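You operate a simulated robot arm through the tools that you are given. There is no shell and no other tool.

You run a simulated robot arm. Do the job below in one go: nothing can be reset, and whatever is moved stays where it is left.

TASK
Bend the silver pipe to about 60 degrees in the bender.
Fine: leave it there; pipe in, then bender knob on before bending and left on; lever back at the start. Set down upright: what you pick out.

It is judged by the outcome, as a careful person would: the job done as asked, and still so three seconds after it is handed in. It fails if anything else is knocked over, pushed out of place, dropped, spilled or broken.

THE ROBOT
A 7-joint arm with a three-finger gripper, fixed in place. Base frame: the origin is at the foot of the arm, x ahead of it, y to its left, z up; the work surface is at about z = 0.85. Lengths are in m, angles in degrees, forces in N, time in s.
With the tool pointing down near the work surface it reaches from about 0.14 to 0.88 m from the base axis. Its first joint turns from -166.0 to 166.0 degrees. Payload 2.94 kg.
The TCP is the grasp point between the finger pads, 0.03 m short of the fingertips. In the tool frame z runs along the fingers and y along their closing line. The gripper opens to 0.132 m. The gripper's body begins 0.107 m behind the TCP.
Orientation is told as [roll, pitch, yaw] about the base's x, y, z axes, in that order, counted from this pose: with the fingers straight down and closing along the base's y, the tool's x points along the base's -x, its y along +y and its z along -z.

THE INTERFACE
- The arm moves only by the tool send_rows. Its argument "increments" is a list that holds one entry, the list of rows, each a list of 6 numbers: the shift along the base's x, y, z in m, then the turn, a rotation vector about the base's x, y, z in degrees. In form: [[[x, y, z, wx, wy, wz], ...]]. A call has 1 to 20 rows; each row is the pose to reach, as a shift and turn from the pose commanded when the call began. "grip" is the closure in counts, from 0 (fully open) to 255 (shut), set as the call begins (left out, the last holds). Rows are played at 5 a second. More than 0.05 m and 8.6 degrees between two rows, or a gripper value outside its range, and nothing of the call is played. A pose out of reach is approached as far as the arm can. The call stops where the force on the tool passes 70 N (or 10 N more than at its start, if that is more) or the arm is blocked; 0.2 s more then pass. Each finger halts on what it meets, pressing with about 45 N; the grip force reading is that of the motor and also rises with nothing between the fingers. The clock runs only during rows and for 0.2 s after the last one: add rows that repeat a pose to give the fingers time. The reply holds the time, the measured pose of the TCP, the force on the tool along the base axes, the opening and the grip force, in the units named above and with some noise, with the torque about the TCP (base axes, N m) and any sound that the robot's microphone picked up, and new pictures: "show" is both (left out), scene, wrist or none.
- Cameras (640 x 400 px; columns grow to the right, rows downward): "scene" is fixed at [0.0516, 0.6509, 1.4378]; the picture's right is [-0.52, -0.85, 0.00], its down [-0.50, 0.31, -0.81] and it looks along [0.69, -0.42, -0.59] (base axes); focal length 320 px, centre (320, 200). "wrist" rides on the gripper at [0.072, 0.003, -0.144] in the tool frame; the picture's right is [-0.04, 1.00, 0.00], its down [-0.88, -0.04, -0.48] and it looks along [-0.48, -0.02, 0.88] (tool axes); focal length 256 px, centre (320, 200).
- lift_body(by): slides the trunk up (or, below 0, down) by that many m; the arm rides with it, the base frame stays. It gives what a move gives, with no picture.
- pixel_to_xyz(camera, pixels): for up to 12 pixels [column, row] of the newest picture of that camera ("zoom" is the newest enlarged one), the place [x, y, z] in the base frame of the surface seen there, good to about 0.003 m. No time passes.
- enlarge(camera, box): a new picture of the part [left, top, right, bottom] of that camera's present view, enlarged. No time passes.
- sign_off(): hands the job in; it is judged then, once.

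Unless the task says otherwise, let go and move clear before handing in.

The tools are called after "Request:" by a JSON object that holds its "fn" and its "kwargs". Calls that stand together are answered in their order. send_rows: Moves the arm, as the interface text tells. Its arguments: {"type":"object","properties":{"increments":{"type":"array","items":{"type":"array","items":{"type":"array","items":{"type":"number"}}}},"grip":{"type":"number"},"show":{"type":"string","enum":["both","scene","wrist","none"]}},"required":["increments"]} The other tools are called the same way: lift_body (by) slides the trunk up or down; pixel_to_xyz (camera, pixels) gives the place of the surface under pixels of a picture; enlarge (camera, box) takes an enlarged picture of a part of a camera's view; sign_off () hands the job in.

At the start:

```text
time: 0.0
position: [0.4533, 0.4186, 1.2073]
tcp_rot: [0.0, 0.0, -0.1]
force: [0.2, -0.5, -0.1]
moment: [0.0, -0.01, -0.01]
opening: 0.1319
finger_force: 0.0
trunk travel left (down, up): [-0.25, 0.29]
```

scene: 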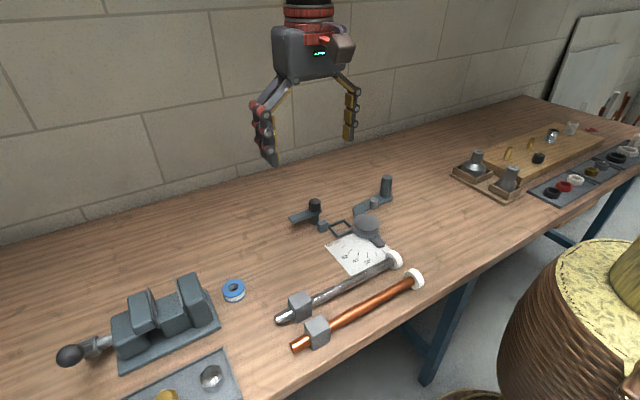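
wrist: 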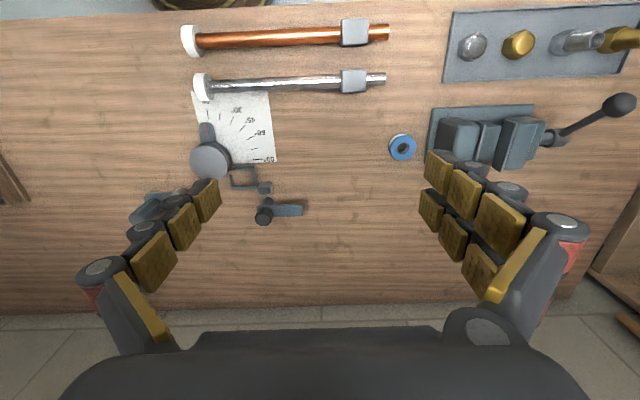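

The silver pipe lies around scene pixels (280,318)–(395,260), with the bender and its degree sheet around (360,225). I'll look closer at the bender and the pipe before moving.

Request:
{"fn": "enlarge", "kwargs": {"camera": "scene", "box": [270, 160, 430, 290]}}

Request:
{"fn": "enlarge", "kwargs": {"camera": "wrist", "box": [120, 60, 320, 240]}}

Request:
{"fn": "pixel_to_xyz", "kwargs": {"camera": "wrist", "pixels": [[202, 87], [250, 84], [300, 83], [353, 81], [380, 80], [210, 160], [207, 132], [243, 175], [265, 217], [290, 210], [265, 187], [232, 125]]}}

Request:
{"fn": "pixel_to_xyz", "kwargs": {"camera": "scene", "pixels": [[315, 204], [298, 218], [386, 182], [374, 203], [366, 222], [340, 228], [362, 207], [378, 240], [395, 260], [340, 288], [300, 305], [283, 318]]}}

```text
3.08 times, centred on (350, 225) of scene
```

zoom: 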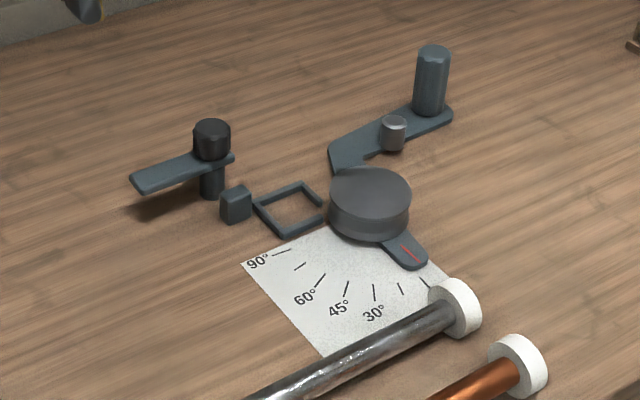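

```text
2.22 times, centred on (220, 150) of wrist
```

zoom: 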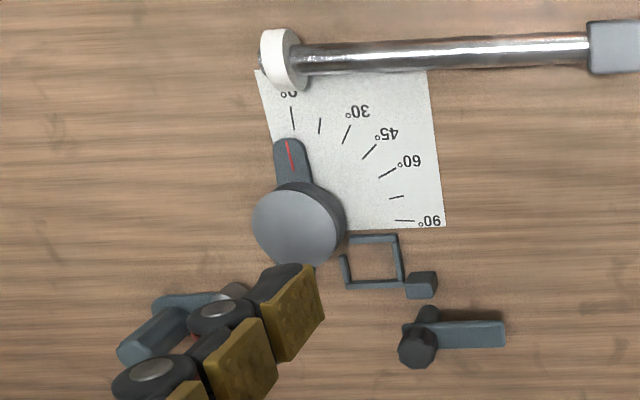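

```text
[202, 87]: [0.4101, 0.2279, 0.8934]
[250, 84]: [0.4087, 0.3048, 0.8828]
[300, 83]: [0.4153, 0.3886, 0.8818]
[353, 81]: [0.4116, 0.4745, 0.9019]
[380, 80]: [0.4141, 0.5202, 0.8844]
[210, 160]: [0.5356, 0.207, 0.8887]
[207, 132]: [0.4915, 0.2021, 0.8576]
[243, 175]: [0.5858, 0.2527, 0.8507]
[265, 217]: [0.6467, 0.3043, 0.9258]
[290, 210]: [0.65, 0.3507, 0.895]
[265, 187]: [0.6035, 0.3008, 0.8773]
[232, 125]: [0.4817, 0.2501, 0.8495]
```

```text
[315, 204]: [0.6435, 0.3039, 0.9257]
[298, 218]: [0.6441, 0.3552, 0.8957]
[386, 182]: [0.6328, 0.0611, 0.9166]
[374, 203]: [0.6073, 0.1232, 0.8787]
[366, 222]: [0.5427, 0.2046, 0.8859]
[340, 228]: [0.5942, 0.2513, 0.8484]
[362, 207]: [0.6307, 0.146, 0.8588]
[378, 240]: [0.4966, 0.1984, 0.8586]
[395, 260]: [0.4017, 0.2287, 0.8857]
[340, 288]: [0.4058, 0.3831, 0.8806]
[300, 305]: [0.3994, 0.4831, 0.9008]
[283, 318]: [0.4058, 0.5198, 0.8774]
```

The bender seems to have a round former at (0.54, 0.205), a lever with a post at (0.633, 0.061), a frame and block near (0.60, 0.27) and a knob at (0.645, 0.304). I'll zoom in on the other items and the details before moving.

Request:
{"fn": "enlarge", "kwargs": {"camera": "scene", "box": [280, 165, 360, 215]}}

Request:
{"fn": "enlarge", "kwargs": {"camera": "scene", "box": [320, 170, 420, 250]}}

Request:
{"fn": "enlarge", "kwargs": {"camera": "scene", "box": [265, 240, 435, 360]}}

Request:
{"fn": "enlarge", "kwargs": {"camera": "scene", "box": [440, 100, 640, 220]}}

Request:
{"fn": "enlarge", "kwargs": {"camera": "scene", "box": [50, 260, 260, 400]}}

```text
8.00 times, centred on (320, 190) of scene
```

zoom: 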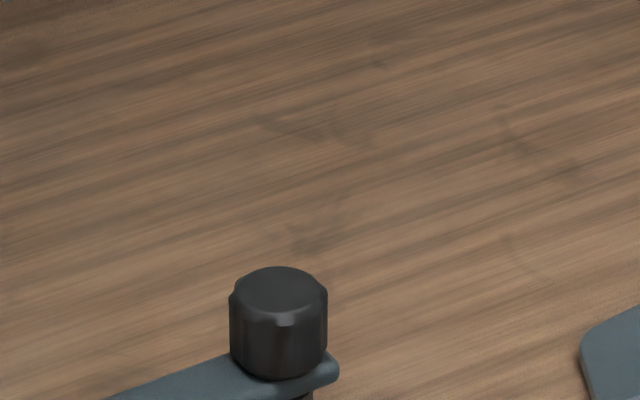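

```text
5.00 times, centred on (370, 210) of scene
```

zoom: 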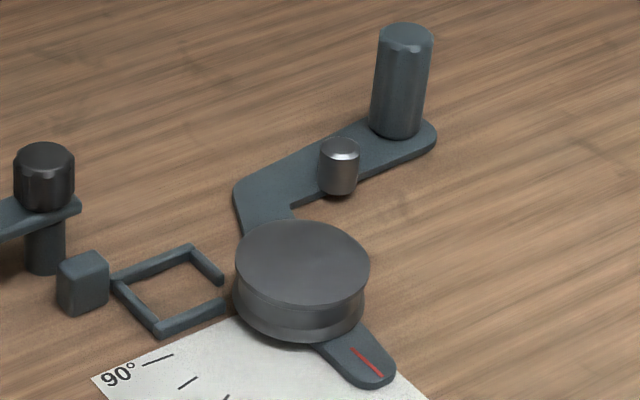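

```text
3.33 times, centred on (350, 300) of scene
```

zoom: 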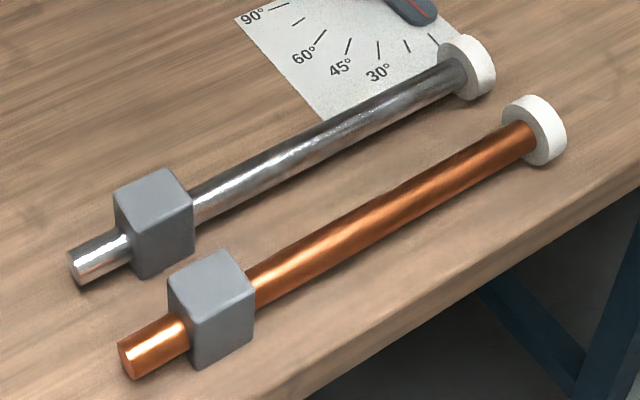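

```text
3.20 times, centred on (540, 160) of scene
```

zoom: 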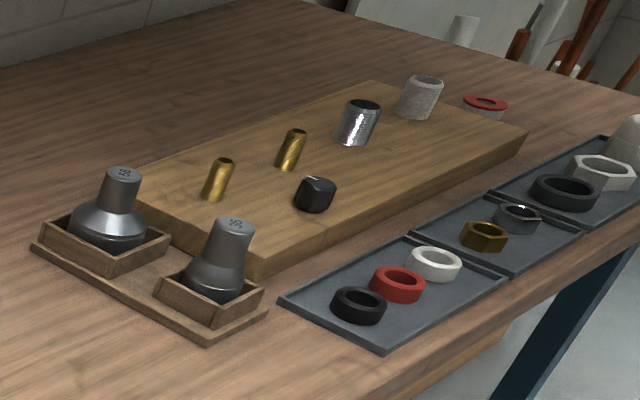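

```text
2.86 times, centred on (155, 330) of scene
```

zoom: 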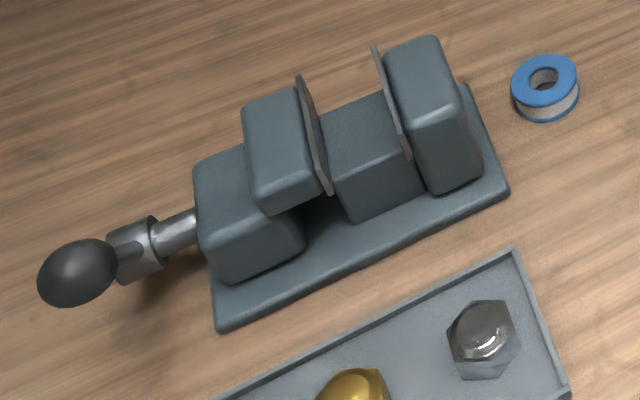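

I can see the pipe's square grey block, which should drop into the bender's square frame, and the knob's clamp arm, which points along +y away from the frame. I'll move above the bender for a closer wrist view.

Request:
{"fn": "send_rows", "kwargs": {"increments": [[[0.005, -0.04, -0.025, 0, 0, 0], [0.01, -0.08, -0.05, 0, 0, 0], [0.02, -0.12, -0.08, 0, 0, 0], [0.025, -0.15, -0.11, 0, 0, 0], [0.027, -0.169, -0.127, 0, 0, 0], [0.027, -0.169, -0.127, 0, 0, 0]]], "grip": 0}}

```text
refused: row 3 steps farther than a row can; nothing moved
```

The call was refused because row 3 steps a little over 0.05 m. I'll resend it with smaller steps.

Request:
{"fn": "send_rows", "kwargs": {"increments": [[[0.005, -0.03, -0.023, 0, 0, 0], [0.01, -0.06, -0.046, 0, 0, 0], [0.015, -0.09, -0.069, 0, 0, 0], [0.02, -0.12, -0.092, 0, 0, 0], [0.025, -0.15, -0.115, 0, 0, 0], [0.027, -0.169, -0.127, 0, 0, 0], [0.027, -0.169, -0.127, 0, 0, 0]]], "grip": 0}}

```text
time: 1.6
position: [0.4803, 0.2493, 1.0808]
tcp_rot: [0.0, 0.1, 0.0]
force: [-1.1, -0.3, -0.2]
moment: [0.03, 0.02, 0.01]
opening: 0.1321
finger_force: 0.1
trunk travel left (down, up): [-0.25, 0.29]
```

scene: 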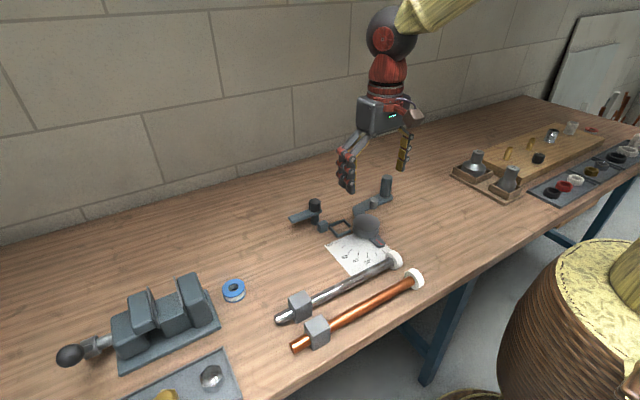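
wrist: 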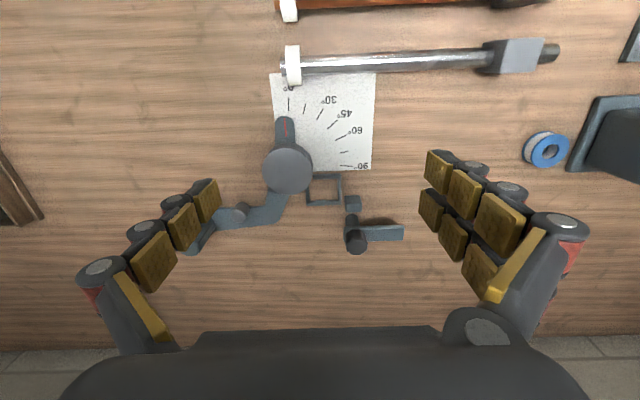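

Request:
{"fn": "enlarge", "kwargs": {"camera": "wrist", "box": [240, 100, 440, 280]}}

Request:
{"fn": "pixel_to_xyz", "kwargs": {"camera": "wrist", "pixels": [[310, 180], [340, 180], [308, 203], [340, 203], [325, 190], [352, 200], [353, 210], [356, 236], [400, 233], [287, 165], [312, 165], [287, 192]]}}

Request:
{"fn": "pixel_to_xyz", "kwargs": {"camera": "wrist", "pixels": [[234, 214], [228, 214], [260, 214], [205, 235], [288, 103], [322, 100], [336, 114], [344, 131], [346, 166], [285, 125], [292, 65], [287, 65]]}}

Request:
{"fn": "pixel_to_xyz", "kwargs": {"camera": "wrist", "pixels": [[515, 55], [492, 55], [538, 57], [515, 42], [513, 70], [553, 52], [400, 62], [340, 63], [298, 65], [292, 45], [292, 85], [450, 60]]}}

```text
2.22 times, centred on (340, 190) of wrist
```

zoom: 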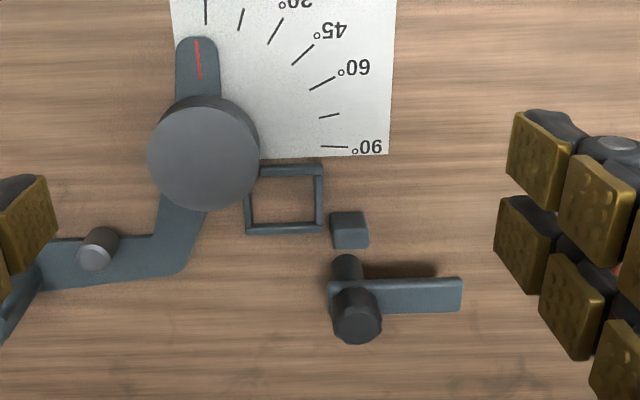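

```text
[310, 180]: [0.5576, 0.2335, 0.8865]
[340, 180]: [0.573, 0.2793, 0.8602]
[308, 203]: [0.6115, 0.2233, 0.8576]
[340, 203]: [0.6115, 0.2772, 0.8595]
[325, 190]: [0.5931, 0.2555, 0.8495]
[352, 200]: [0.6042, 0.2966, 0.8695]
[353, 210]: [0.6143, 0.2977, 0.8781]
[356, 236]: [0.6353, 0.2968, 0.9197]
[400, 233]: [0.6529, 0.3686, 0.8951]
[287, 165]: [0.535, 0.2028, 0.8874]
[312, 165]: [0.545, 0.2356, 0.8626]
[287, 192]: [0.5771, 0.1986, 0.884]
```

```text
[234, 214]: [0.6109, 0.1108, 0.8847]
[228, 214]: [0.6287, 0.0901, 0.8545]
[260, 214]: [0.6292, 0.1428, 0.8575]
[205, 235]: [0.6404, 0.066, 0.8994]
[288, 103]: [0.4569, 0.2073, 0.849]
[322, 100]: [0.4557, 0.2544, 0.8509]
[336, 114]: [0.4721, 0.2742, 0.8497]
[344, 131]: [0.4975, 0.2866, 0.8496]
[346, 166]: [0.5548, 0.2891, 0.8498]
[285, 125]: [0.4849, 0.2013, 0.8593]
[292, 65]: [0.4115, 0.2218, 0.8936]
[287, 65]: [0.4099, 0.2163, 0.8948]
```

```text
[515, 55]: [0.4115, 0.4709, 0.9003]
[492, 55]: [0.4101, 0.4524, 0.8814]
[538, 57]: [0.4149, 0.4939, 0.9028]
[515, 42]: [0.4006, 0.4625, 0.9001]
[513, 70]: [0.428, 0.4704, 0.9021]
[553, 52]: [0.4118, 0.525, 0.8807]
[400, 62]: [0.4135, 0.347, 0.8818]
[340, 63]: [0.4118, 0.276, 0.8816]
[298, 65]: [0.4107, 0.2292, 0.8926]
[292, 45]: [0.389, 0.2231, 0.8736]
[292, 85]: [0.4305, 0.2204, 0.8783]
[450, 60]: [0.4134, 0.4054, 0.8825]
```

The frame at wrist pixels (308–342, 175–206) is a low four-sided socket for the pipe's block. The clamp arm at (400,233) sits at z≈0.895, just above where the pipe's short end will lie. I'll zoom in for exact dimensions.

Request:
{"fn": "enlarge", "kwargs": {"camera": "wrist", "box": [290, 160, 374, 212]}}

Request:
{"fn": "pixel_to_xyz", "kwargs": {"camera": "zoom", "pixels": [[320, 200], [250, 200], [390, 200], [320, 160], [320, 240], [150, 290], [300, 330], [380, 300], [400, 120], [300, 120], [400, 200], [370, 160]]}}

```text
7.62 times, centred on (332, 186) of wrist
```

zoom: 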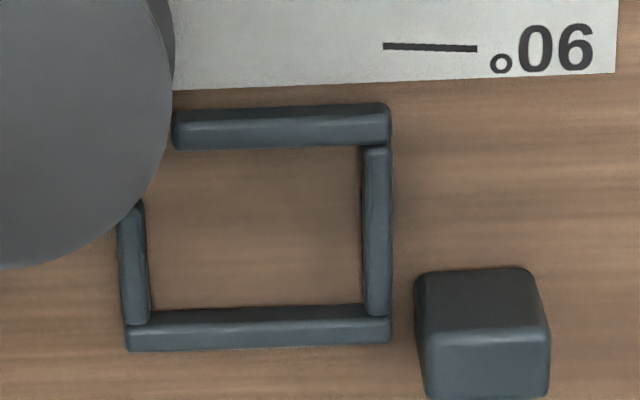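

```text
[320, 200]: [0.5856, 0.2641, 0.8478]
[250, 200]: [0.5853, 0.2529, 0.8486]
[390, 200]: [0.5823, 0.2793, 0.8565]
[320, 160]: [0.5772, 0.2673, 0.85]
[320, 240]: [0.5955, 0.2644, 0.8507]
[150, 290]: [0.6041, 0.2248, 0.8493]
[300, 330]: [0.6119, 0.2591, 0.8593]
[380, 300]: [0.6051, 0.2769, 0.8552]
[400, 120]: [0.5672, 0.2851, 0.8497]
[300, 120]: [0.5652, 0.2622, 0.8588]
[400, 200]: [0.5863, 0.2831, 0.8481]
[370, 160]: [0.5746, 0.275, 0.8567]
```

I now have the socket at roughly x 0.570–0.611, y 0.227–0.273, so its centre is about (0.590, 0.250). The stop block beside it at x≥0.604 will leave the pipe axis clear. Next I'll move over the pipe's grey block and turn to yaw -90 so the fingers close across the pipe.

Request:
{"fn": "send_rows", "kwargs": {"increments": [[[-0.0057, 0.0187, 0, 0, 0, -7.5], [-0.0115, 0.0374, 0, 0, 0, -15], [-0.0172, 0.056, 0, 0, 0, -22.5], [-0.0229, 0.0747, 0, 0, 0, -30], [-0.0287, 0.0934, 0, 0, 0, -37.5], [-0.0344, 0.1121, 0, 0, 0, -45], [-0.0401, 0.1308, 0, 0, 0, -52.5], [-0.0459, 0.1494, 0, 0, 0, -60], [-0.0516, 0.1681, 0, 0, 0, -67.5], [-0.0573, 0.1868, 0, 0, 0, -75], [-0.0631, 0.2055, 0, 0, 0, -82.5], [-0.0688, 0.2242, 0, 0, 0, -90], [-0.0688, 0.2242, -0.02, 0, 0, -90], [-0.0688, 0.2242, -0.02, 0, 0, -90]]]}}

```text
time: 4.6
position: [0.4117, 0.4743, 1.0602]
tcp_rot: [0.0, 0.0, -90.0]
force: [0.0, -0.4, -1.2]
moment: [0.01, 0.03, 0.02]
opening: 0.1319
finger_force: 0.1
trunk travel left (down, up): [-0.25, 0.29]
```

scene: 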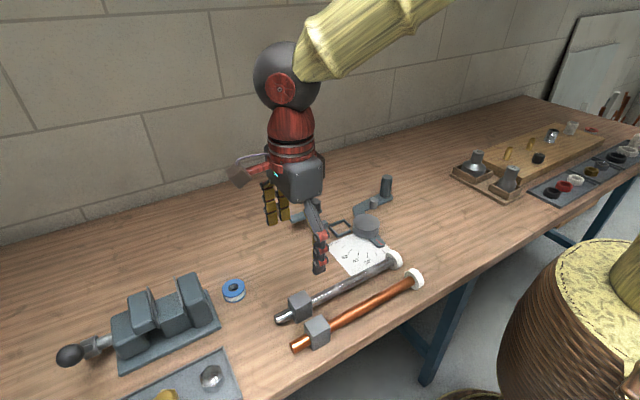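
wrist: 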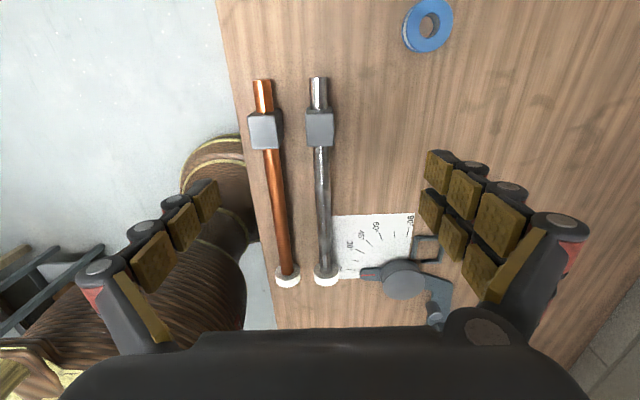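

The silver block sits at wrist pixels (305–334, 107–146) and the copper block at (249–283, 110–150), so the gap between them is narrow. I'll measure both before choosing a grip.

Request:
{"fn": "enlarge", "kwargs": {"camera": "wrist", "box": [230, 60, 360, 160]}}

Request:
{"fn": "pixel_to_xyz", "kwargs": {"camera": "wrist", "pixels": [[308, 128], [332, 128], [320, 125], [320, 112], [320, 139], [254, 130], [280, 130], [266, 115], [266, 142], [320, 85], [317, 160], [321, 200]]}}

Request:
{"fn": "pixel_to_xyz", "kwargs": {"camera": "wrist", "pixels": [[324, 240], [326, 262], [325, 275], [316, 272], [336, 272], [287, 278], [322, 180], [276, 180], [283, 240], [425, 245], [426, 262], [403, 282]]}}

```text
4.00 times, centred on (295, 110) of wrist
```

zoom: 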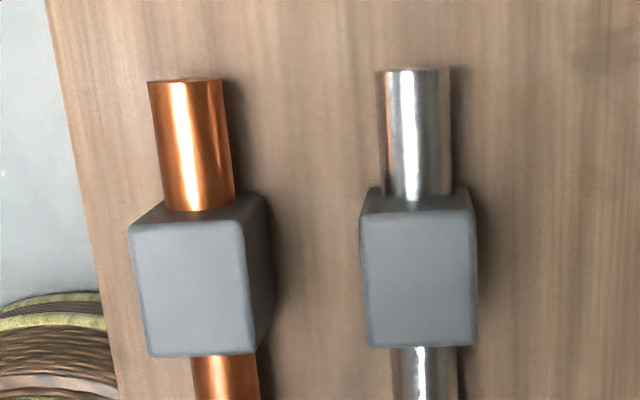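

```text
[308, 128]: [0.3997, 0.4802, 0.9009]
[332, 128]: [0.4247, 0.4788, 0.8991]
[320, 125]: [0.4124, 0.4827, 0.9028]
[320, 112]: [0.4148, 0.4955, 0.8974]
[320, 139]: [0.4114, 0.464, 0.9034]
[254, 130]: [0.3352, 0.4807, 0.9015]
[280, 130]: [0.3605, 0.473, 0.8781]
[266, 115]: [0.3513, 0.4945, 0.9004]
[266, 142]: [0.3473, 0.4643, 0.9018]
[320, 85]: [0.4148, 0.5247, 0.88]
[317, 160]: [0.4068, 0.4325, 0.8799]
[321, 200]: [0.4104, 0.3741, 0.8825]
```

```text
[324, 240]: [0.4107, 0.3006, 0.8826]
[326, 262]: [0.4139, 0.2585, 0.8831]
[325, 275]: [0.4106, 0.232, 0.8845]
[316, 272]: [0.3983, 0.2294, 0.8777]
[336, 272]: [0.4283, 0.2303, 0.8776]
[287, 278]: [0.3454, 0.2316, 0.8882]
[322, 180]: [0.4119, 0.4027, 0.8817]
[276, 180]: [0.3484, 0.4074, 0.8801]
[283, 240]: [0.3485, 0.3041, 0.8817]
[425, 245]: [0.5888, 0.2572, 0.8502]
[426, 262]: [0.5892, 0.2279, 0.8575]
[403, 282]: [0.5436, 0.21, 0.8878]
```

The silver block measures about x 0.395–0.4275 and y 0.455–0.494, with its top at 0.9015, and there is about 33 mm of gap to the copper block. Before picking, I need accurate former and roller positions, so I'll zoom in on them.

Request:
{"fn": "enlarge", "kwargs": {"camera": "wrist", "box": [370, 220, 470, 330]}}

Request:
{"fn": "enlarge", "kwargs": {"camera": "scene", "box": [325, 165, 405, 255]}}

```text
3.64 times, centred on (420, 275) of wrist
```

zoom: 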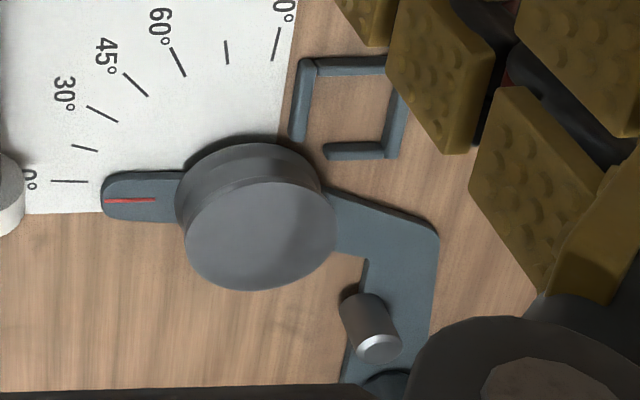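

```text
4.44 times, centred on (365, 210) of scene
```

zoom: 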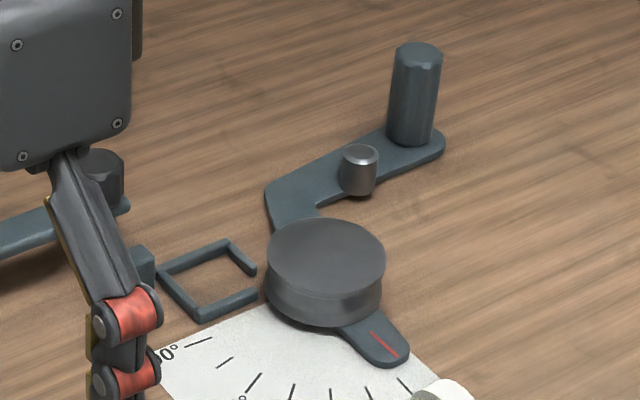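

The former is slightly waisted, so clearance matters when I lower the pipe beside it. I'll hover above the bender at z=1.0, still at yaw -90, to measure the former, roller and frame from close range.

Request:
{"fn": "send_rows", "kwargs": {"increments": [[[0.0217, -0.0297, 0, 0, 0, 0], [0.0433, -0.0593, 0, 0, 0, 0], [0.065, -0.089, 0, 0, 0, 0], [0.0867, -0.1187, 0, 0, 0, 0], [0.1083, -0.1483, -0.01, 0, 0, 0], [0.13, -0.178, -0.02, 0, 0, 0], [0.1517, -0.2077, -0.04, 0, 0, 0], [0.1733, -0.2373, -0.06, 0, 0, 0], [0.1733, -0.2373, -0.06, 0, 0, 0]]]}}

```text
time: 6.6
position: [0.5847, 0.2339, 1.0009]
tcp_rot: [0.0, 0.0, -89.9]
force: [-0.5, 0.7, -0.6]
moment: [0.02, 0.02, -0.01]
opening: 0.1322
finger_force: 0.0
trunk travel left (down, up): [-0.25, 0.29]
```

scene: 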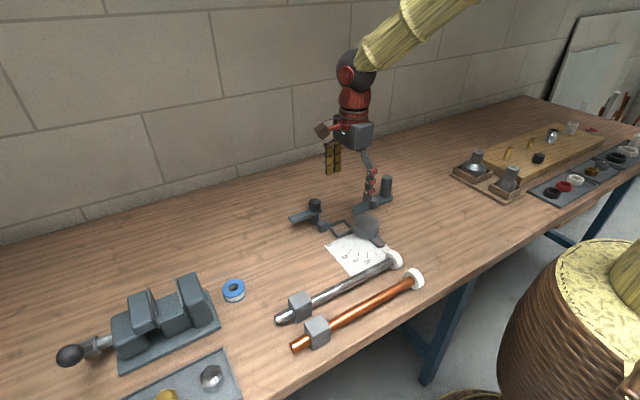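
wrist: 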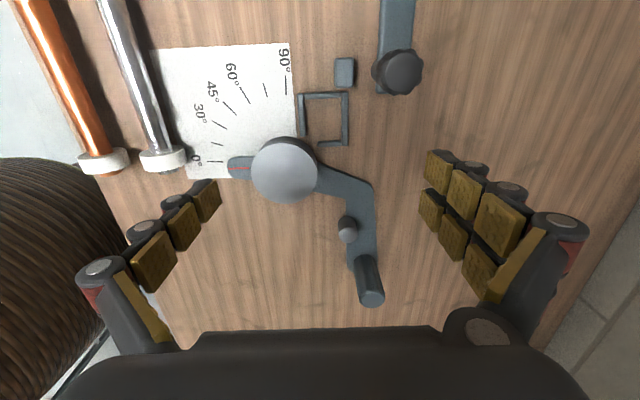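

Request:
{"fn": "enlarge", "kwargs": {"camera": "wrist", "box": [230, 50, 390, 150]}}

Request:
{"fn": "pixel_to_xyz", "kwargs": {"camera": "wrist", "pixels": [[285, 172], [316, 172], [254, 172], [285, 200], [285, 143], [300, 170], [317, 160], [348, 234], [339, 236], [357, 234], [348, 240], [371, 297]]}}

Request:
{"fn": "pixel_to_xyz", "kwargs": {"camera": "wrist", "pixels": [[302, 97], [302, 135], [325, 95], [346, 95], [346, 142], [330, 144], [325, 120], [345, 75], [337, 70], [353, 84], [402, 73], [395, 20]]}}

Request:
{"fn": "enlarge", "kwargs": {"camera": "wrist", "box": [230, 120, 390, 310]}}

```text
4.00 times, centred on (310, 100) of wrist
```

zoom: 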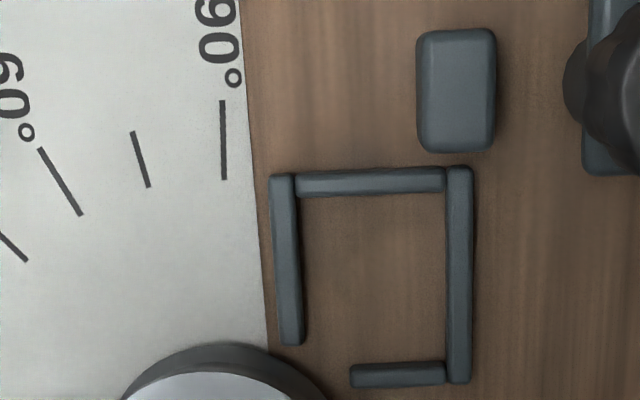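

```text
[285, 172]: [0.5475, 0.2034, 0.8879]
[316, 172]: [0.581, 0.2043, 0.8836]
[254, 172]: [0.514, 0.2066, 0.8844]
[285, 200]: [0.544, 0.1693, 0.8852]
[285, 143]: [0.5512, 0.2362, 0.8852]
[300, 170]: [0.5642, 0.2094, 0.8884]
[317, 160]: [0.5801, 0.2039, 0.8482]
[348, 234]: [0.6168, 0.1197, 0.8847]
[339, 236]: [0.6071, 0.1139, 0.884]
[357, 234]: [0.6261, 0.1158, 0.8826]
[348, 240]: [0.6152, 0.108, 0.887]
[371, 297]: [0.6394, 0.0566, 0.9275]
```

```text
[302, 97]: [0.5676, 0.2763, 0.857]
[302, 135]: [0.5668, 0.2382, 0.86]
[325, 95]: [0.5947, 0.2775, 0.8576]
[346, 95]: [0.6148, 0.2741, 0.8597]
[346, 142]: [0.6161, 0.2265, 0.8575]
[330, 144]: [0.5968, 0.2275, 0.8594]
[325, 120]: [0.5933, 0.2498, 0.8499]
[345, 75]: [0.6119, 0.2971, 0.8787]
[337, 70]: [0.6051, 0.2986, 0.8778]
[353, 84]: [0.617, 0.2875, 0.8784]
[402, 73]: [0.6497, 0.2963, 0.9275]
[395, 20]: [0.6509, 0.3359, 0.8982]
```

```text
2.11 times, centred on (310, 215) of wrist
```

zoom: 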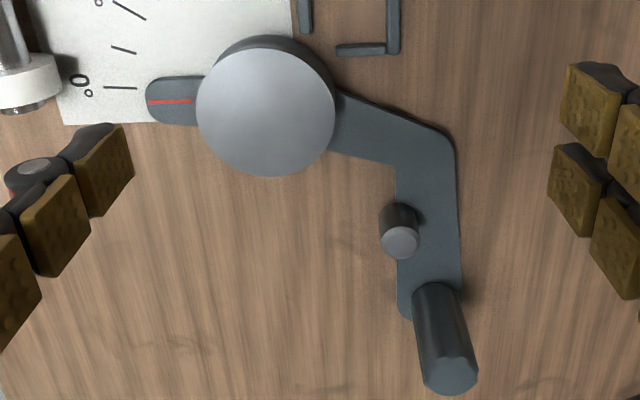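

The former is centred at about (0.5475, 0.203) with R≈0.035. The roller is at (0.6165, 0.117), the frame centre at (0.591, 0.251), and the stop's face at x≈0.602, so the pipe axis should go in at x≈0.591. Now I'll go back above the silver pipe's block and narrow the fingers so they fit between the blocks.

Request:
{"fn": "send_rows", "kwargs": {"increments": [[[-0.0217, 0.0297, 0.01, 0, 0, 0], [-0.0434, 0.0595, 0.01, 0, 0, 0], [-0.0651, 0.0892, 0.01, 0, 0, 0], [-0.0868, 0.119, 0.01, 0, 0, 0], [-0.1085, 0.1487, 0.01, 0, 0, 0], [-0.1302, 0.1785, 0.01, 0, 0, 0], [-0.1519, 0.2082, 0, 0, 0, 0], [-0.1736, 0.238, 0, 0, 0, 0], [-0.1736, 0.238, 0, 0, 0, 0], [-0.1736, 0.238, 0, 0, 0, 0]]], "grip": 140}}

```text
time: 8.8
position: [0.4105, 0.4746, 0.9998]
tcp_rot: [0.0, -0.1, -89.9]
force: [-0.2, 0.5, 0.4]
moment: [0.02, 0.03, -0.01]
opening: 0.0596
finger_force: 0.1
trunk travel left (down, up): [-0.25, 0.29]
```

scene: 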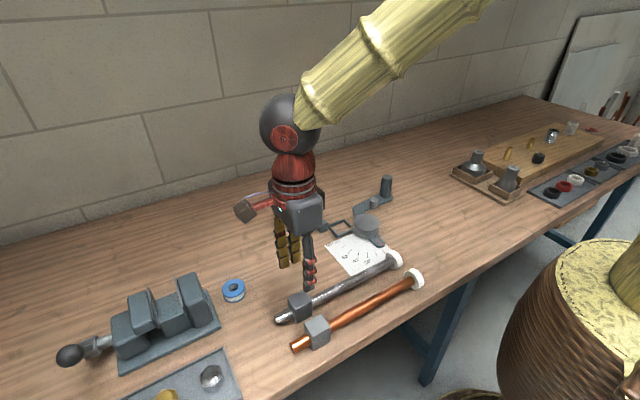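
wrist: 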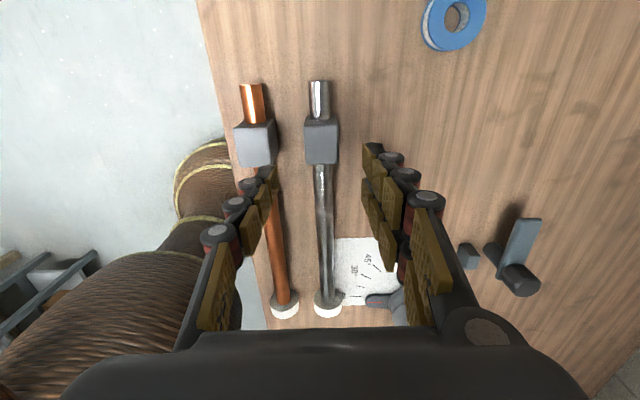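

The opening is 0.0596 at 140 counts, and the map from counts to opening is linear. I'll zoom in to refine the block centre before descending.

Request:
{"fn": "enlarge", "kwargs": {"camera": "wrist", "box": [230, 70, 400, 176]}}

Request:
{"fn": "pixel_to_xyz", "kwargs": {"camera": "wrist", "pixels": [[308, 140], [336, 140], [322, 124], [322, 155], [275, 140], [272, 160], [240, 150], [320, 85], [321, 100], [323, 175], [316, 175], [330, 175]]}}

```text
3.76 times, centred on (315, 123) of wrist
```

zoom: 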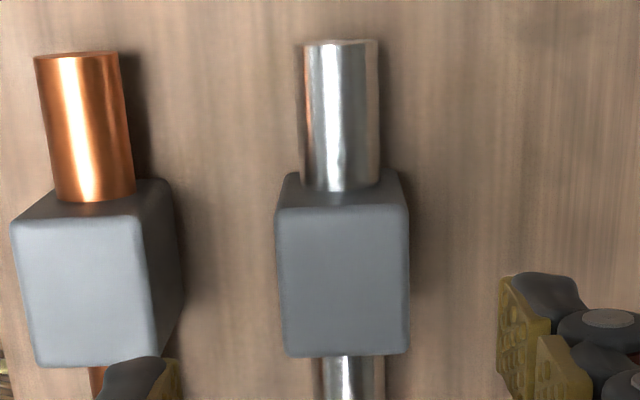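

```text
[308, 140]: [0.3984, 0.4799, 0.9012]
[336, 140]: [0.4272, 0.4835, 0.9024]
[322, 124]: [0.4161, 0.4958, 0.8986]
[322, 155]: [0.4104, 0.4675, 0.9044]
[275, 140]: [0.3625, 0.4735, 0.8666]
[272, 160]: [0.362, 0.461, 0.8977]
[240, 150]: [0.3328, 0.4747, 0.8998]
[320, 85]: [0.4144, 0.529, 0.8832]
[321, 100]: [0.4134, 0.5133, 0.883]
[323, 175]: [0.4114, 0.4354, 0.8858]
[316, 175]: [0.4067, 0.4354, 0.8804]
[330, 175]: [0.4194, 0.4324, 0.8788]
```

The block centre is at (0.4117, 0.4748), the pipe radius is about 10 mm and the short end reaches y≈0.529. I'll narrow the fingers to about 46 mm, then descend to z=0.898 around the block.

Request:
{"fn": "send_rows", "kwargs": {"increments": [[[0.0005, 0, 0, 0, 0, 0], [0.0005, 0, -0.02, 0, 0, 0], [0.0005, 0, -0.04, 0, 0, 0], [0.0005, 0, -0.06, 0, 0, 0], [0.0005, 0, -0.075, 0, 0, 0], [0.0005, 0, -0.09, 0, 0, 0], [0.0005, 0, -0.102, 0, 0, 0], [0.0005, 0, -0.102, 0, 0, 0], [0.0005, 0, -0.102, 0, 0, 0]]], "grip": 164}}

```text
time: 10.8
position: [0.411, 0.4748, 0.898]
tcp_rot: [-0.1, 0.0, -90.0]
force: [-0.3, -0.2, -0.1]
moment: [0.0, 0.03, 0.0]
opening: 0.0474
finger_force: 0.0
trunk travel left (down, up): [-0.25, 0.29]
```

scene: 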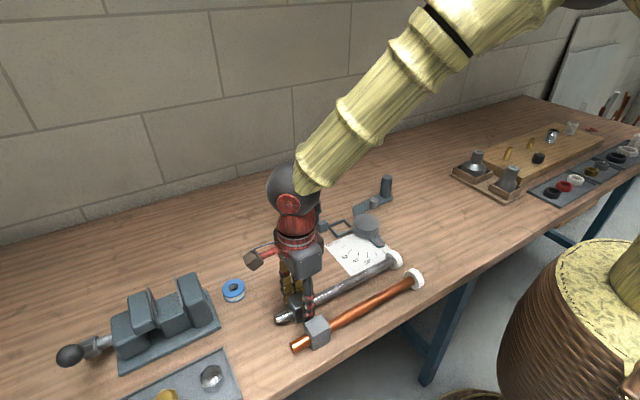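
wrist: 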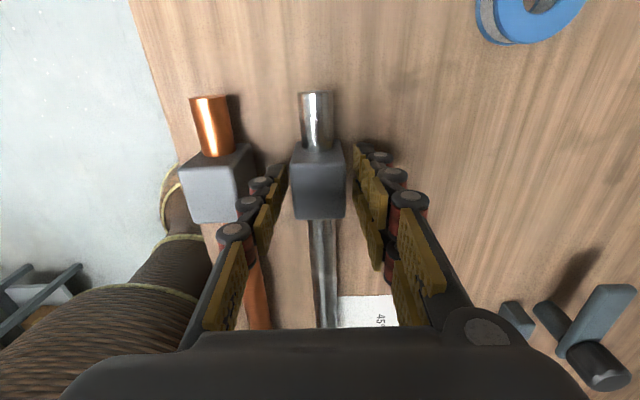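

The fingers straddle the block at wrist pixels (290–345, 140–220) without touching anything. I'll close the grip.

Request:
{"fn": "send_rows", "kwargs": {"increments": [[[0, 0, 0, 0, 0, 0], [0, 0, 0, 0, 0, 0], [0, 0, 0, 0, 0, 0], [0, 0, 0, 0, 0, 0], [0, 0, 0, 0, 0, 0]]], "grip": 255, "show": "wrist"}}

```text
time: 12.0
position: [0.4121, 0.4742, 0.8997]
tcp_rot: [0.0, -0.1, -90.0]
force: [-0.6, 0.5, 0.0]
moment: [0.0, 0.04, -0.02]
opening: 0.0329
finger_force: 45.0
trunk travel left (down, up): [-0.25, 0.29]
```

wrist: 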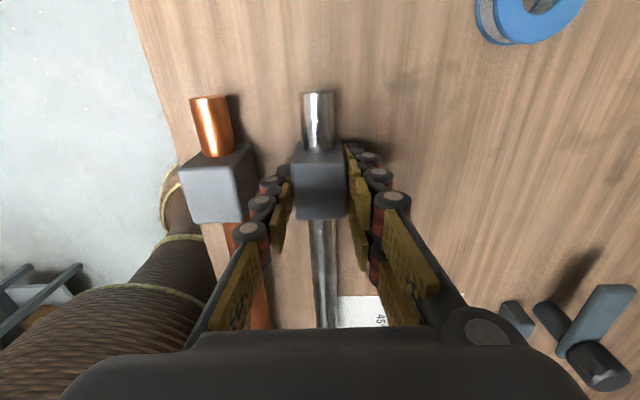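

The block is gripped at 0.0329 m with 45 N. I'll lift a little to check the load and whether the pipe droops.

Request:
{"fn": "send_rows", "kwargs": {"increments": [[[0, 0, 0.006, 0, 0, 0], [0, 0, 0.012, 0, 0, 0], [0, 0, 0.02, 0, 0, 0], [0, 0, 0.02, 0, 0, 0], [0, 0, 0.02, 0, 0, 0]]]}}

```text
time: 13.2
position: [0.4132, 0.4749, 0.9183]
tcp_rot: [0.0, 0.0, -89.9]
force: [0.0, -0.4, -2.5]
moment: [0.21, -0.02, -0.02]
opening: 0.0333
finger_force: 45.2
trunk travel left (down, up): [-0.25, 0.29]
```

scene: 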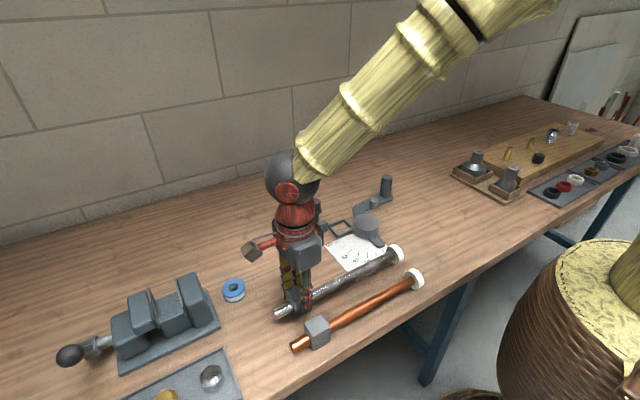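
wrist: 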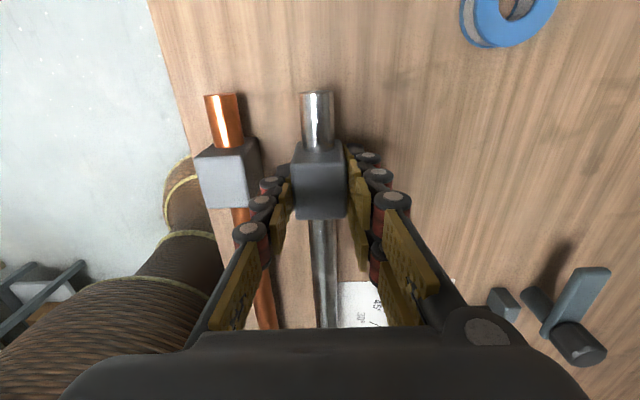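

The load is about 2.5 N with a 0.21 N m moment, and the block looks unchanged in the grip. I'll check that the pipe is still level along its length.

Request:
{"fn": "pixel_to_xyz", "kwargs": {"camera": "scene", "pixels": [[330, 286], [350, 275], [370, 265], [385, 257], [398, 247], [400, 260]]}}

Request:
{"fn": "enlarge", "kwargs": {"camera": "scene", "box": [270, 220, 430, 330]}}

```text
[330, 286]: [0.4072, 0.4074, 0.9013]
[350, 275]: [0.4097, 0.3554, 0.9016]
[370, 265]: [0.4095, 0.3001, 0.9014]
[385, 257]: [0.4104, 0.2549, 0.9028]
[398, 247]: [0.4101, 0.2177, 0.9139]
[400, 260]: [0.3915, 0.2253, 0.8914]
```

```text
3.64 times, centred on (350, 275) of scene
```

zoom: 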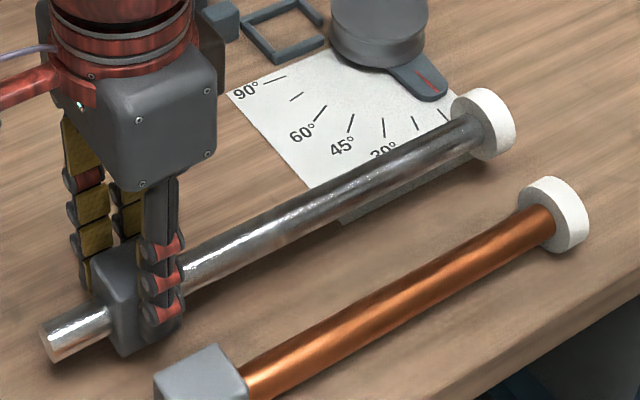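

The pipe is level, with its top at 0.901–0.903 along its whole length. I'll raise it well clear of the knob and handle, then carry it above the frame.

Request:
{"fn": "send_rows", "kwargs": {"increments": [[[0, 0, 0.025, 0, 0, 0], [0, 0, 0.05, 0, 0, 0], [0, 0, 0.075, 0, 0, 0], [0, 0, 0.1, 0, 0, 0], [0.02, -0.0248, 0.1, 0, 0, 0], [0.04, -0.0497, 0.1, 0, 0, 0], [0.06, -0.0745, 0.1, 0, 0, 0], [0.08, -0.0993, 0.1, 0, 0, 0], [0.1, -0.1242, 0.1, 0, 0, 0], [0.12, -0.149, 0.1, 0, 0, 0], [0.14, -0.1738, 0.1, 0, 0, 0], [0.16, -0.1987, 0.1, 0, 0, 0], [0.1798, -0.2235, 0.1, 0, 0, 0], [0.1798, -0.2235, 0.1, 0, 0, 0], [0.1798, -0.2235, 0.1, 0, 0, 0], [0.1798, -0.2235, 0.1, 0, 0, 0]]]}}

```text
time: 16.6
position: [0.5924, 0.2514, 1.0181]
tcp_rot: [0.1, 0.0, -90.0]
force: [0.2, -0.2, -1.9]
moment: [0.23, -0.02, -0.01]
opening: 0.0332
finger_force: 45.6
trunk travel left (down, up): [-0.25, 0.29]
```

scene: 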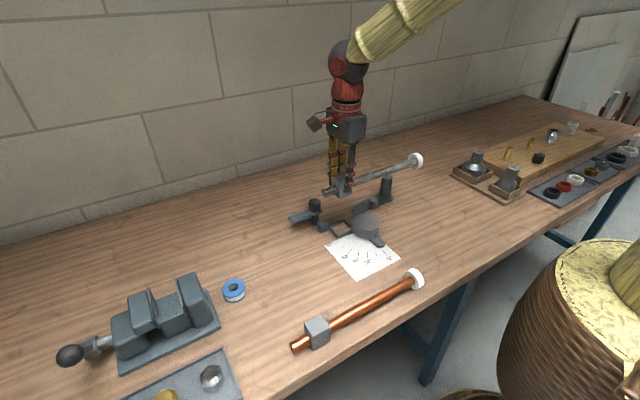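
wrist: 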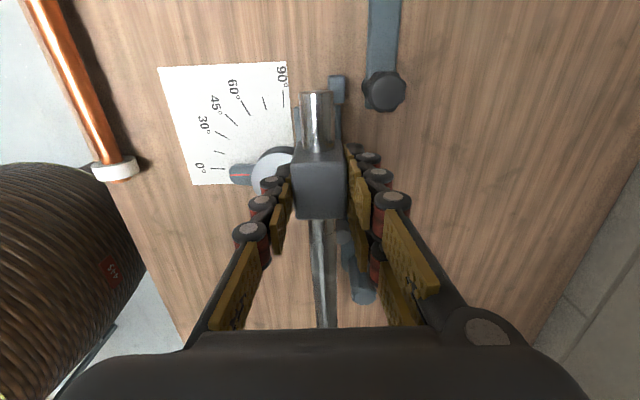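

I'm hovering above the frame at (0.5924, 0.2514). I'll lower to just above the former's height, at z=0.948, and check alignment there.

Request:
{"fn": "send_rows", "kwargs": {"increments": [[[0, 0, -0.02, 0, 0, 0], [0, 0, -0.04, 0, 0, 0], [0, 0, -0.058, 0, 0, 0], [0, 0, -0.072, 0, 0, 0], [0, 0, -0.072, 0, 0, 0], [0, 0, -0.072, 0, 0, 0], [0, 0, -0.072, 0, 0, 0]]]}}

```text
time: 18.2
position: [0.5904, 0.2526, 0.9455]
tcp_rot: [0.0, 0.0, -90.0]
force: [-1.0, -0.9, -2.7]
moment: [0.23, 0.01, 0.0]
opening: 0.0331
finger_force: 44.8
trunk travel left (down, up): [-0.25, 0.29]
```

scene: 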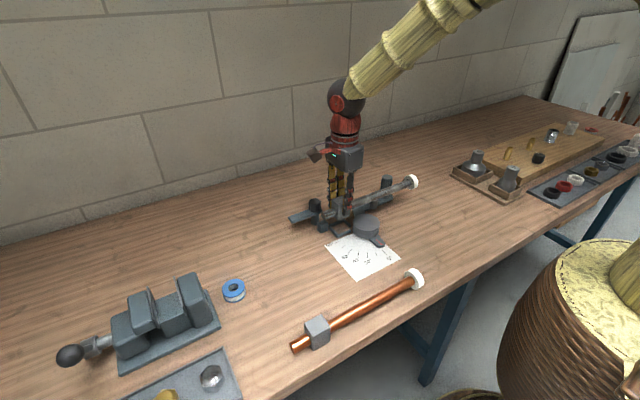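
wrist: 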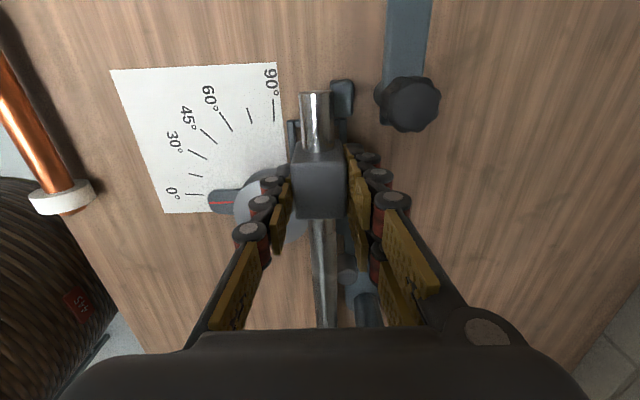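

Request:
{"fn": "enlarge", "kwargs": {"camera": "wrist", "box": [270, 60, 370, 150]}}

Request:
{"fn": "enlarge", "kwargs": {"camera": "scene", "box": [290, 165, 430, 255]}}

Request:
{"fn": "pixel_to_xyz", "kwargs": {"camera": "wrist", "pixels": [[317, 100], [317, 120], [303, 110], [331, 110], [340, 85], [335, 82], [350, 85], [340, 110], [294, 125], [294, 140], [336, 125], [409, 103]]}}

```text
4.44 times, centred on (320, 105) of wrist
```

zoom: 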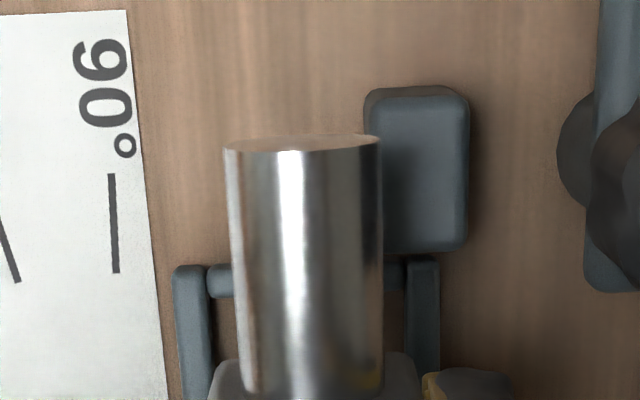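

```text
4.44 times, centred on (360, 210) of scene
```

zoom: 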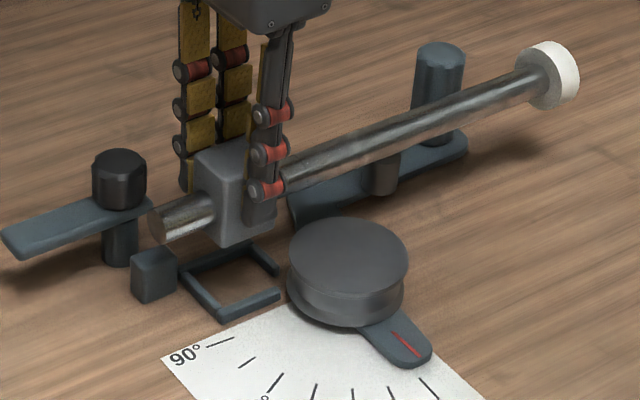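

```text
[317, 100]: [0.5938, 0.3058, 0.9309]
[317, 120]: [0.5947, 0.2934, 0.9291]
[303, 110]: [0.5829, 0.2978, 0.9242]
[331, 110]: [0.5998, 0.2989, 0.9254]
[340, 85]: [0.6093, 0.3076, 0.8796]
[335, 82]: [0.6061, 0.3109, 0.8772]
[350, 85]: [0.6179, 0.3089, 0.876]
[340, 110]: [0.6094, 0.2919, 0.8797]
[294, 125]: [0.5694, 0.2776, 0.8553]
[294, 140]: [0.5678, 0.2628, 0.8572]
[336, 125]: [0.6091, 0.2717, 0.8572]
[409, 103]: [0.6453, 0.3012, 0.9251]
```

The pipe sits about 1.6 mm to the +x side of the frame centre, which helps clear the former. It has about 3 mm of clearance to the stop and 4 mm to the roller, and y is centred. I'll lower slowly to just above the frame walls and check forces.

Request:
{"fn": "send_rows", "kwargs": {"increments": [[[0.0004, 0.0005, -0.008, 0, 0, 0], [0.0004, 0.0005, -0.016, 0, 0, 0], [0.0004, 0.0005, -0.022, 0, 0, 0], [0.0004, 0.0005, -0.028, 0, 0, 0], [0.0004, 0.0005, -0.033, 0, 0, 0], [0.0004, 0.0005, -0.033, 0, 0, 0]]]}}

```text
time: 19.6
position: [0.5916, 0.2519, 0.9141]
tcp_rot: [-0.1, 0.1, -90.0]
force: [0.4, -1.2, -2.3]
moment: [0.22, -0.01, 0.0]
opening: 0.0333
finger_force: 44.8
trunk travel left (down, up): [-0.25, 0.29]
```

scene: 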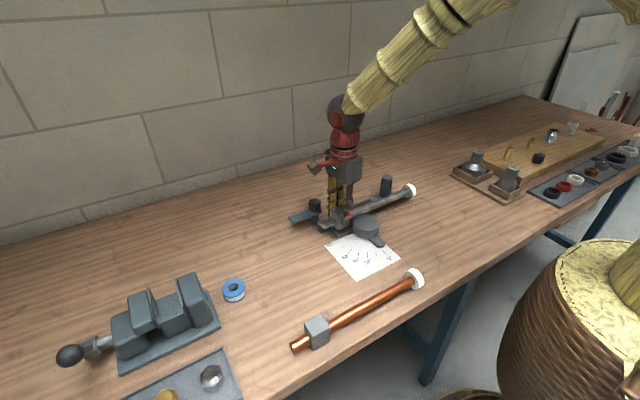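
wrist: 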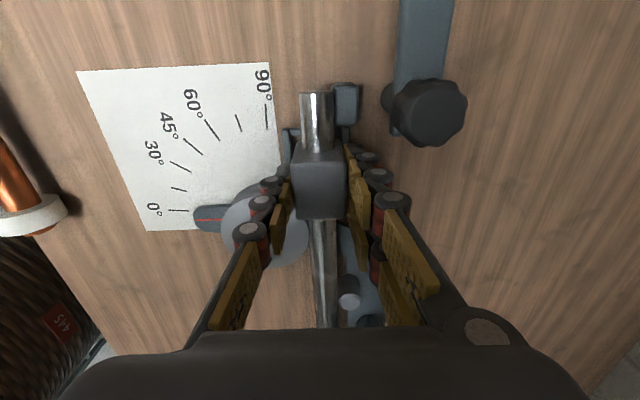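

Request:
{"fn": "enlarge", "kwargs": {"camera": "wrist", "box": [265, 70, 385, 160]}}

Request:
{"fn": "enlarge", "kwargs": {"camera": "scene", "box": [290, 175, 430, 255]}}

Request:
{"fn": "enlarge", "kwargs": {"camera": "wrist", "box": [265, 200, 395, 330]}}

```text
4.44 times, centred on (325, 115) of wrist
```

zoom: 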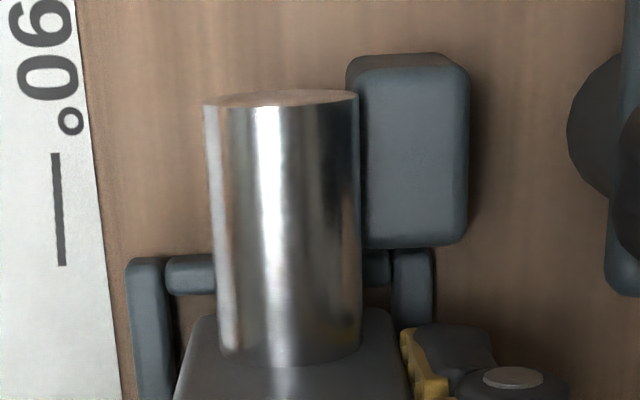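

```text
4.57 times, centred on (360, 215) of scene
```

zoom: 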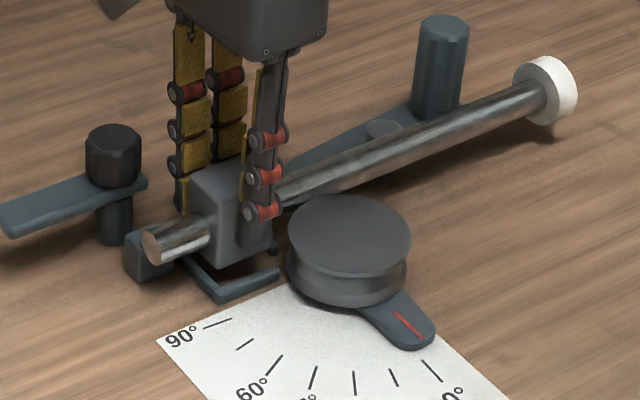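

```text
3.08 times, centred on (330, 265) of wrist
```

zoom: 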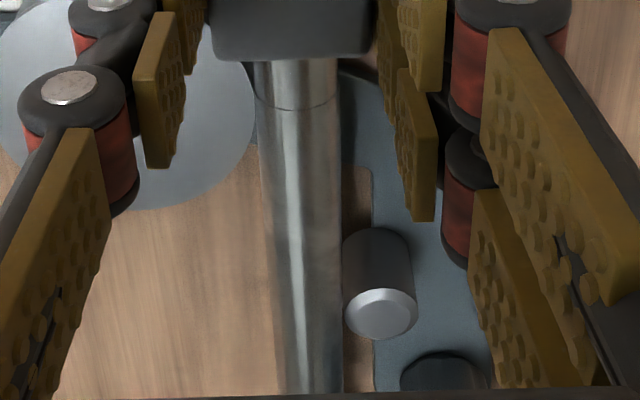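

The pipe now sits between the former and the roller, and the block is over the frame with about 2.4 mm margin in y and about 1 mm offset in x. I'll lower it the last 15 mm gently.

Request:
{"fn": "send_rows", "kwargs": {"increments": [[[-0.0004, 0, -0.003, 0, 0, 0], [-0.0004, 0, -0.006, 0, 0, 0], [-0.0004, 0, -0.009, 0, 0, 0], [-0.0004, 0, -0.012, 0, 0, 0], [-0.0004, 0, -0.0145, 0, 0, 0], [-0.0004, 0, -0.0145, 0, 0, 0]]]}}

```text
time: 21.0
position: [0.5922, 0.2513, 0.8978]
tcp_rot: [0.0, 0.0, -89.9]
force: [-2.2, 1.8, -0.4]
moment: [0.03, 0.08, 0.02]
opening: 0.0334
finger_force: 44.9
trunk travel left (down, up): [-0.25, 0.29]
```

scene: 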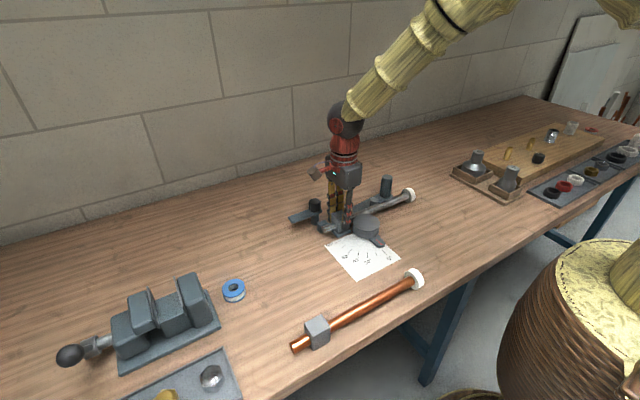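
wrist: 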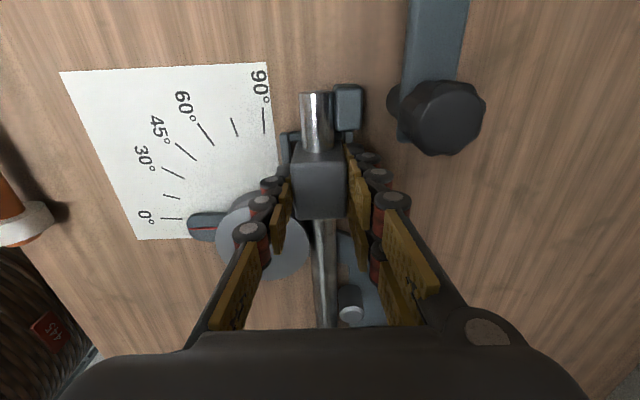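

The moment dropped from 0.22 to 0.03 N m, so the pipe's weight now rests on the table. I'll zoom in to confirm it is inside the frame.

Request:
{"fn": "enlarge", "kwargs": {"camera": "wrist", "box": [265, 70, 385, 160]}}

Request:
{"fn": "enlarge", "kwargs": {"camera": "scene", "box": [290, 175, 430, 255]}}

Request:
{"fn": "pixel_to_xyz", "kwargs": {"camera": "scene", "pixels": [[375, 208], [385, 204], [395, 200], [403, 196], [409, 192]]}}

```text
4.44 times, centred on (325, 115) of wrist
```

zoom: 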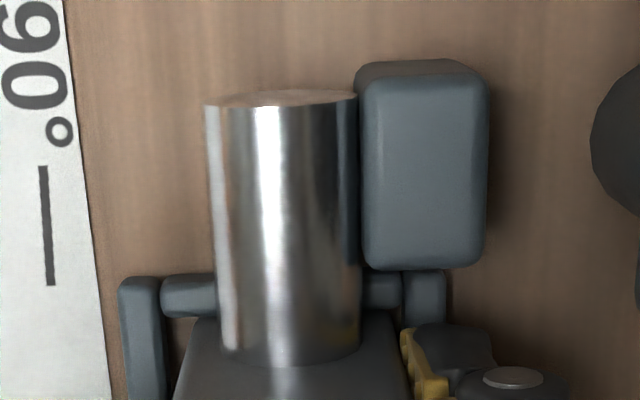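

```text
4.57 times, centred on (360, 215) of scene
```

zoom: 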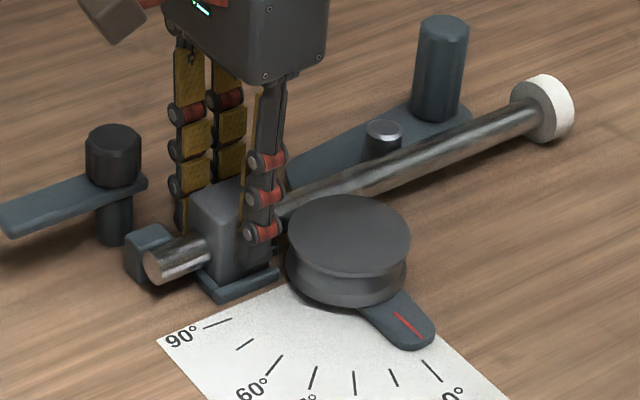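

```text
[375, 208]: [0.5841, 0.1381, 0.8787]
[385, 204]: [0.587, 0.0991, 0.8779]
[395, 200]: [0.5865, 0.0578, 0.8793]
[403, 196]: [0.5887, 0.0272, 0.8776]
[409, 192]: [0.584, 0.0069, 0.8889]
```

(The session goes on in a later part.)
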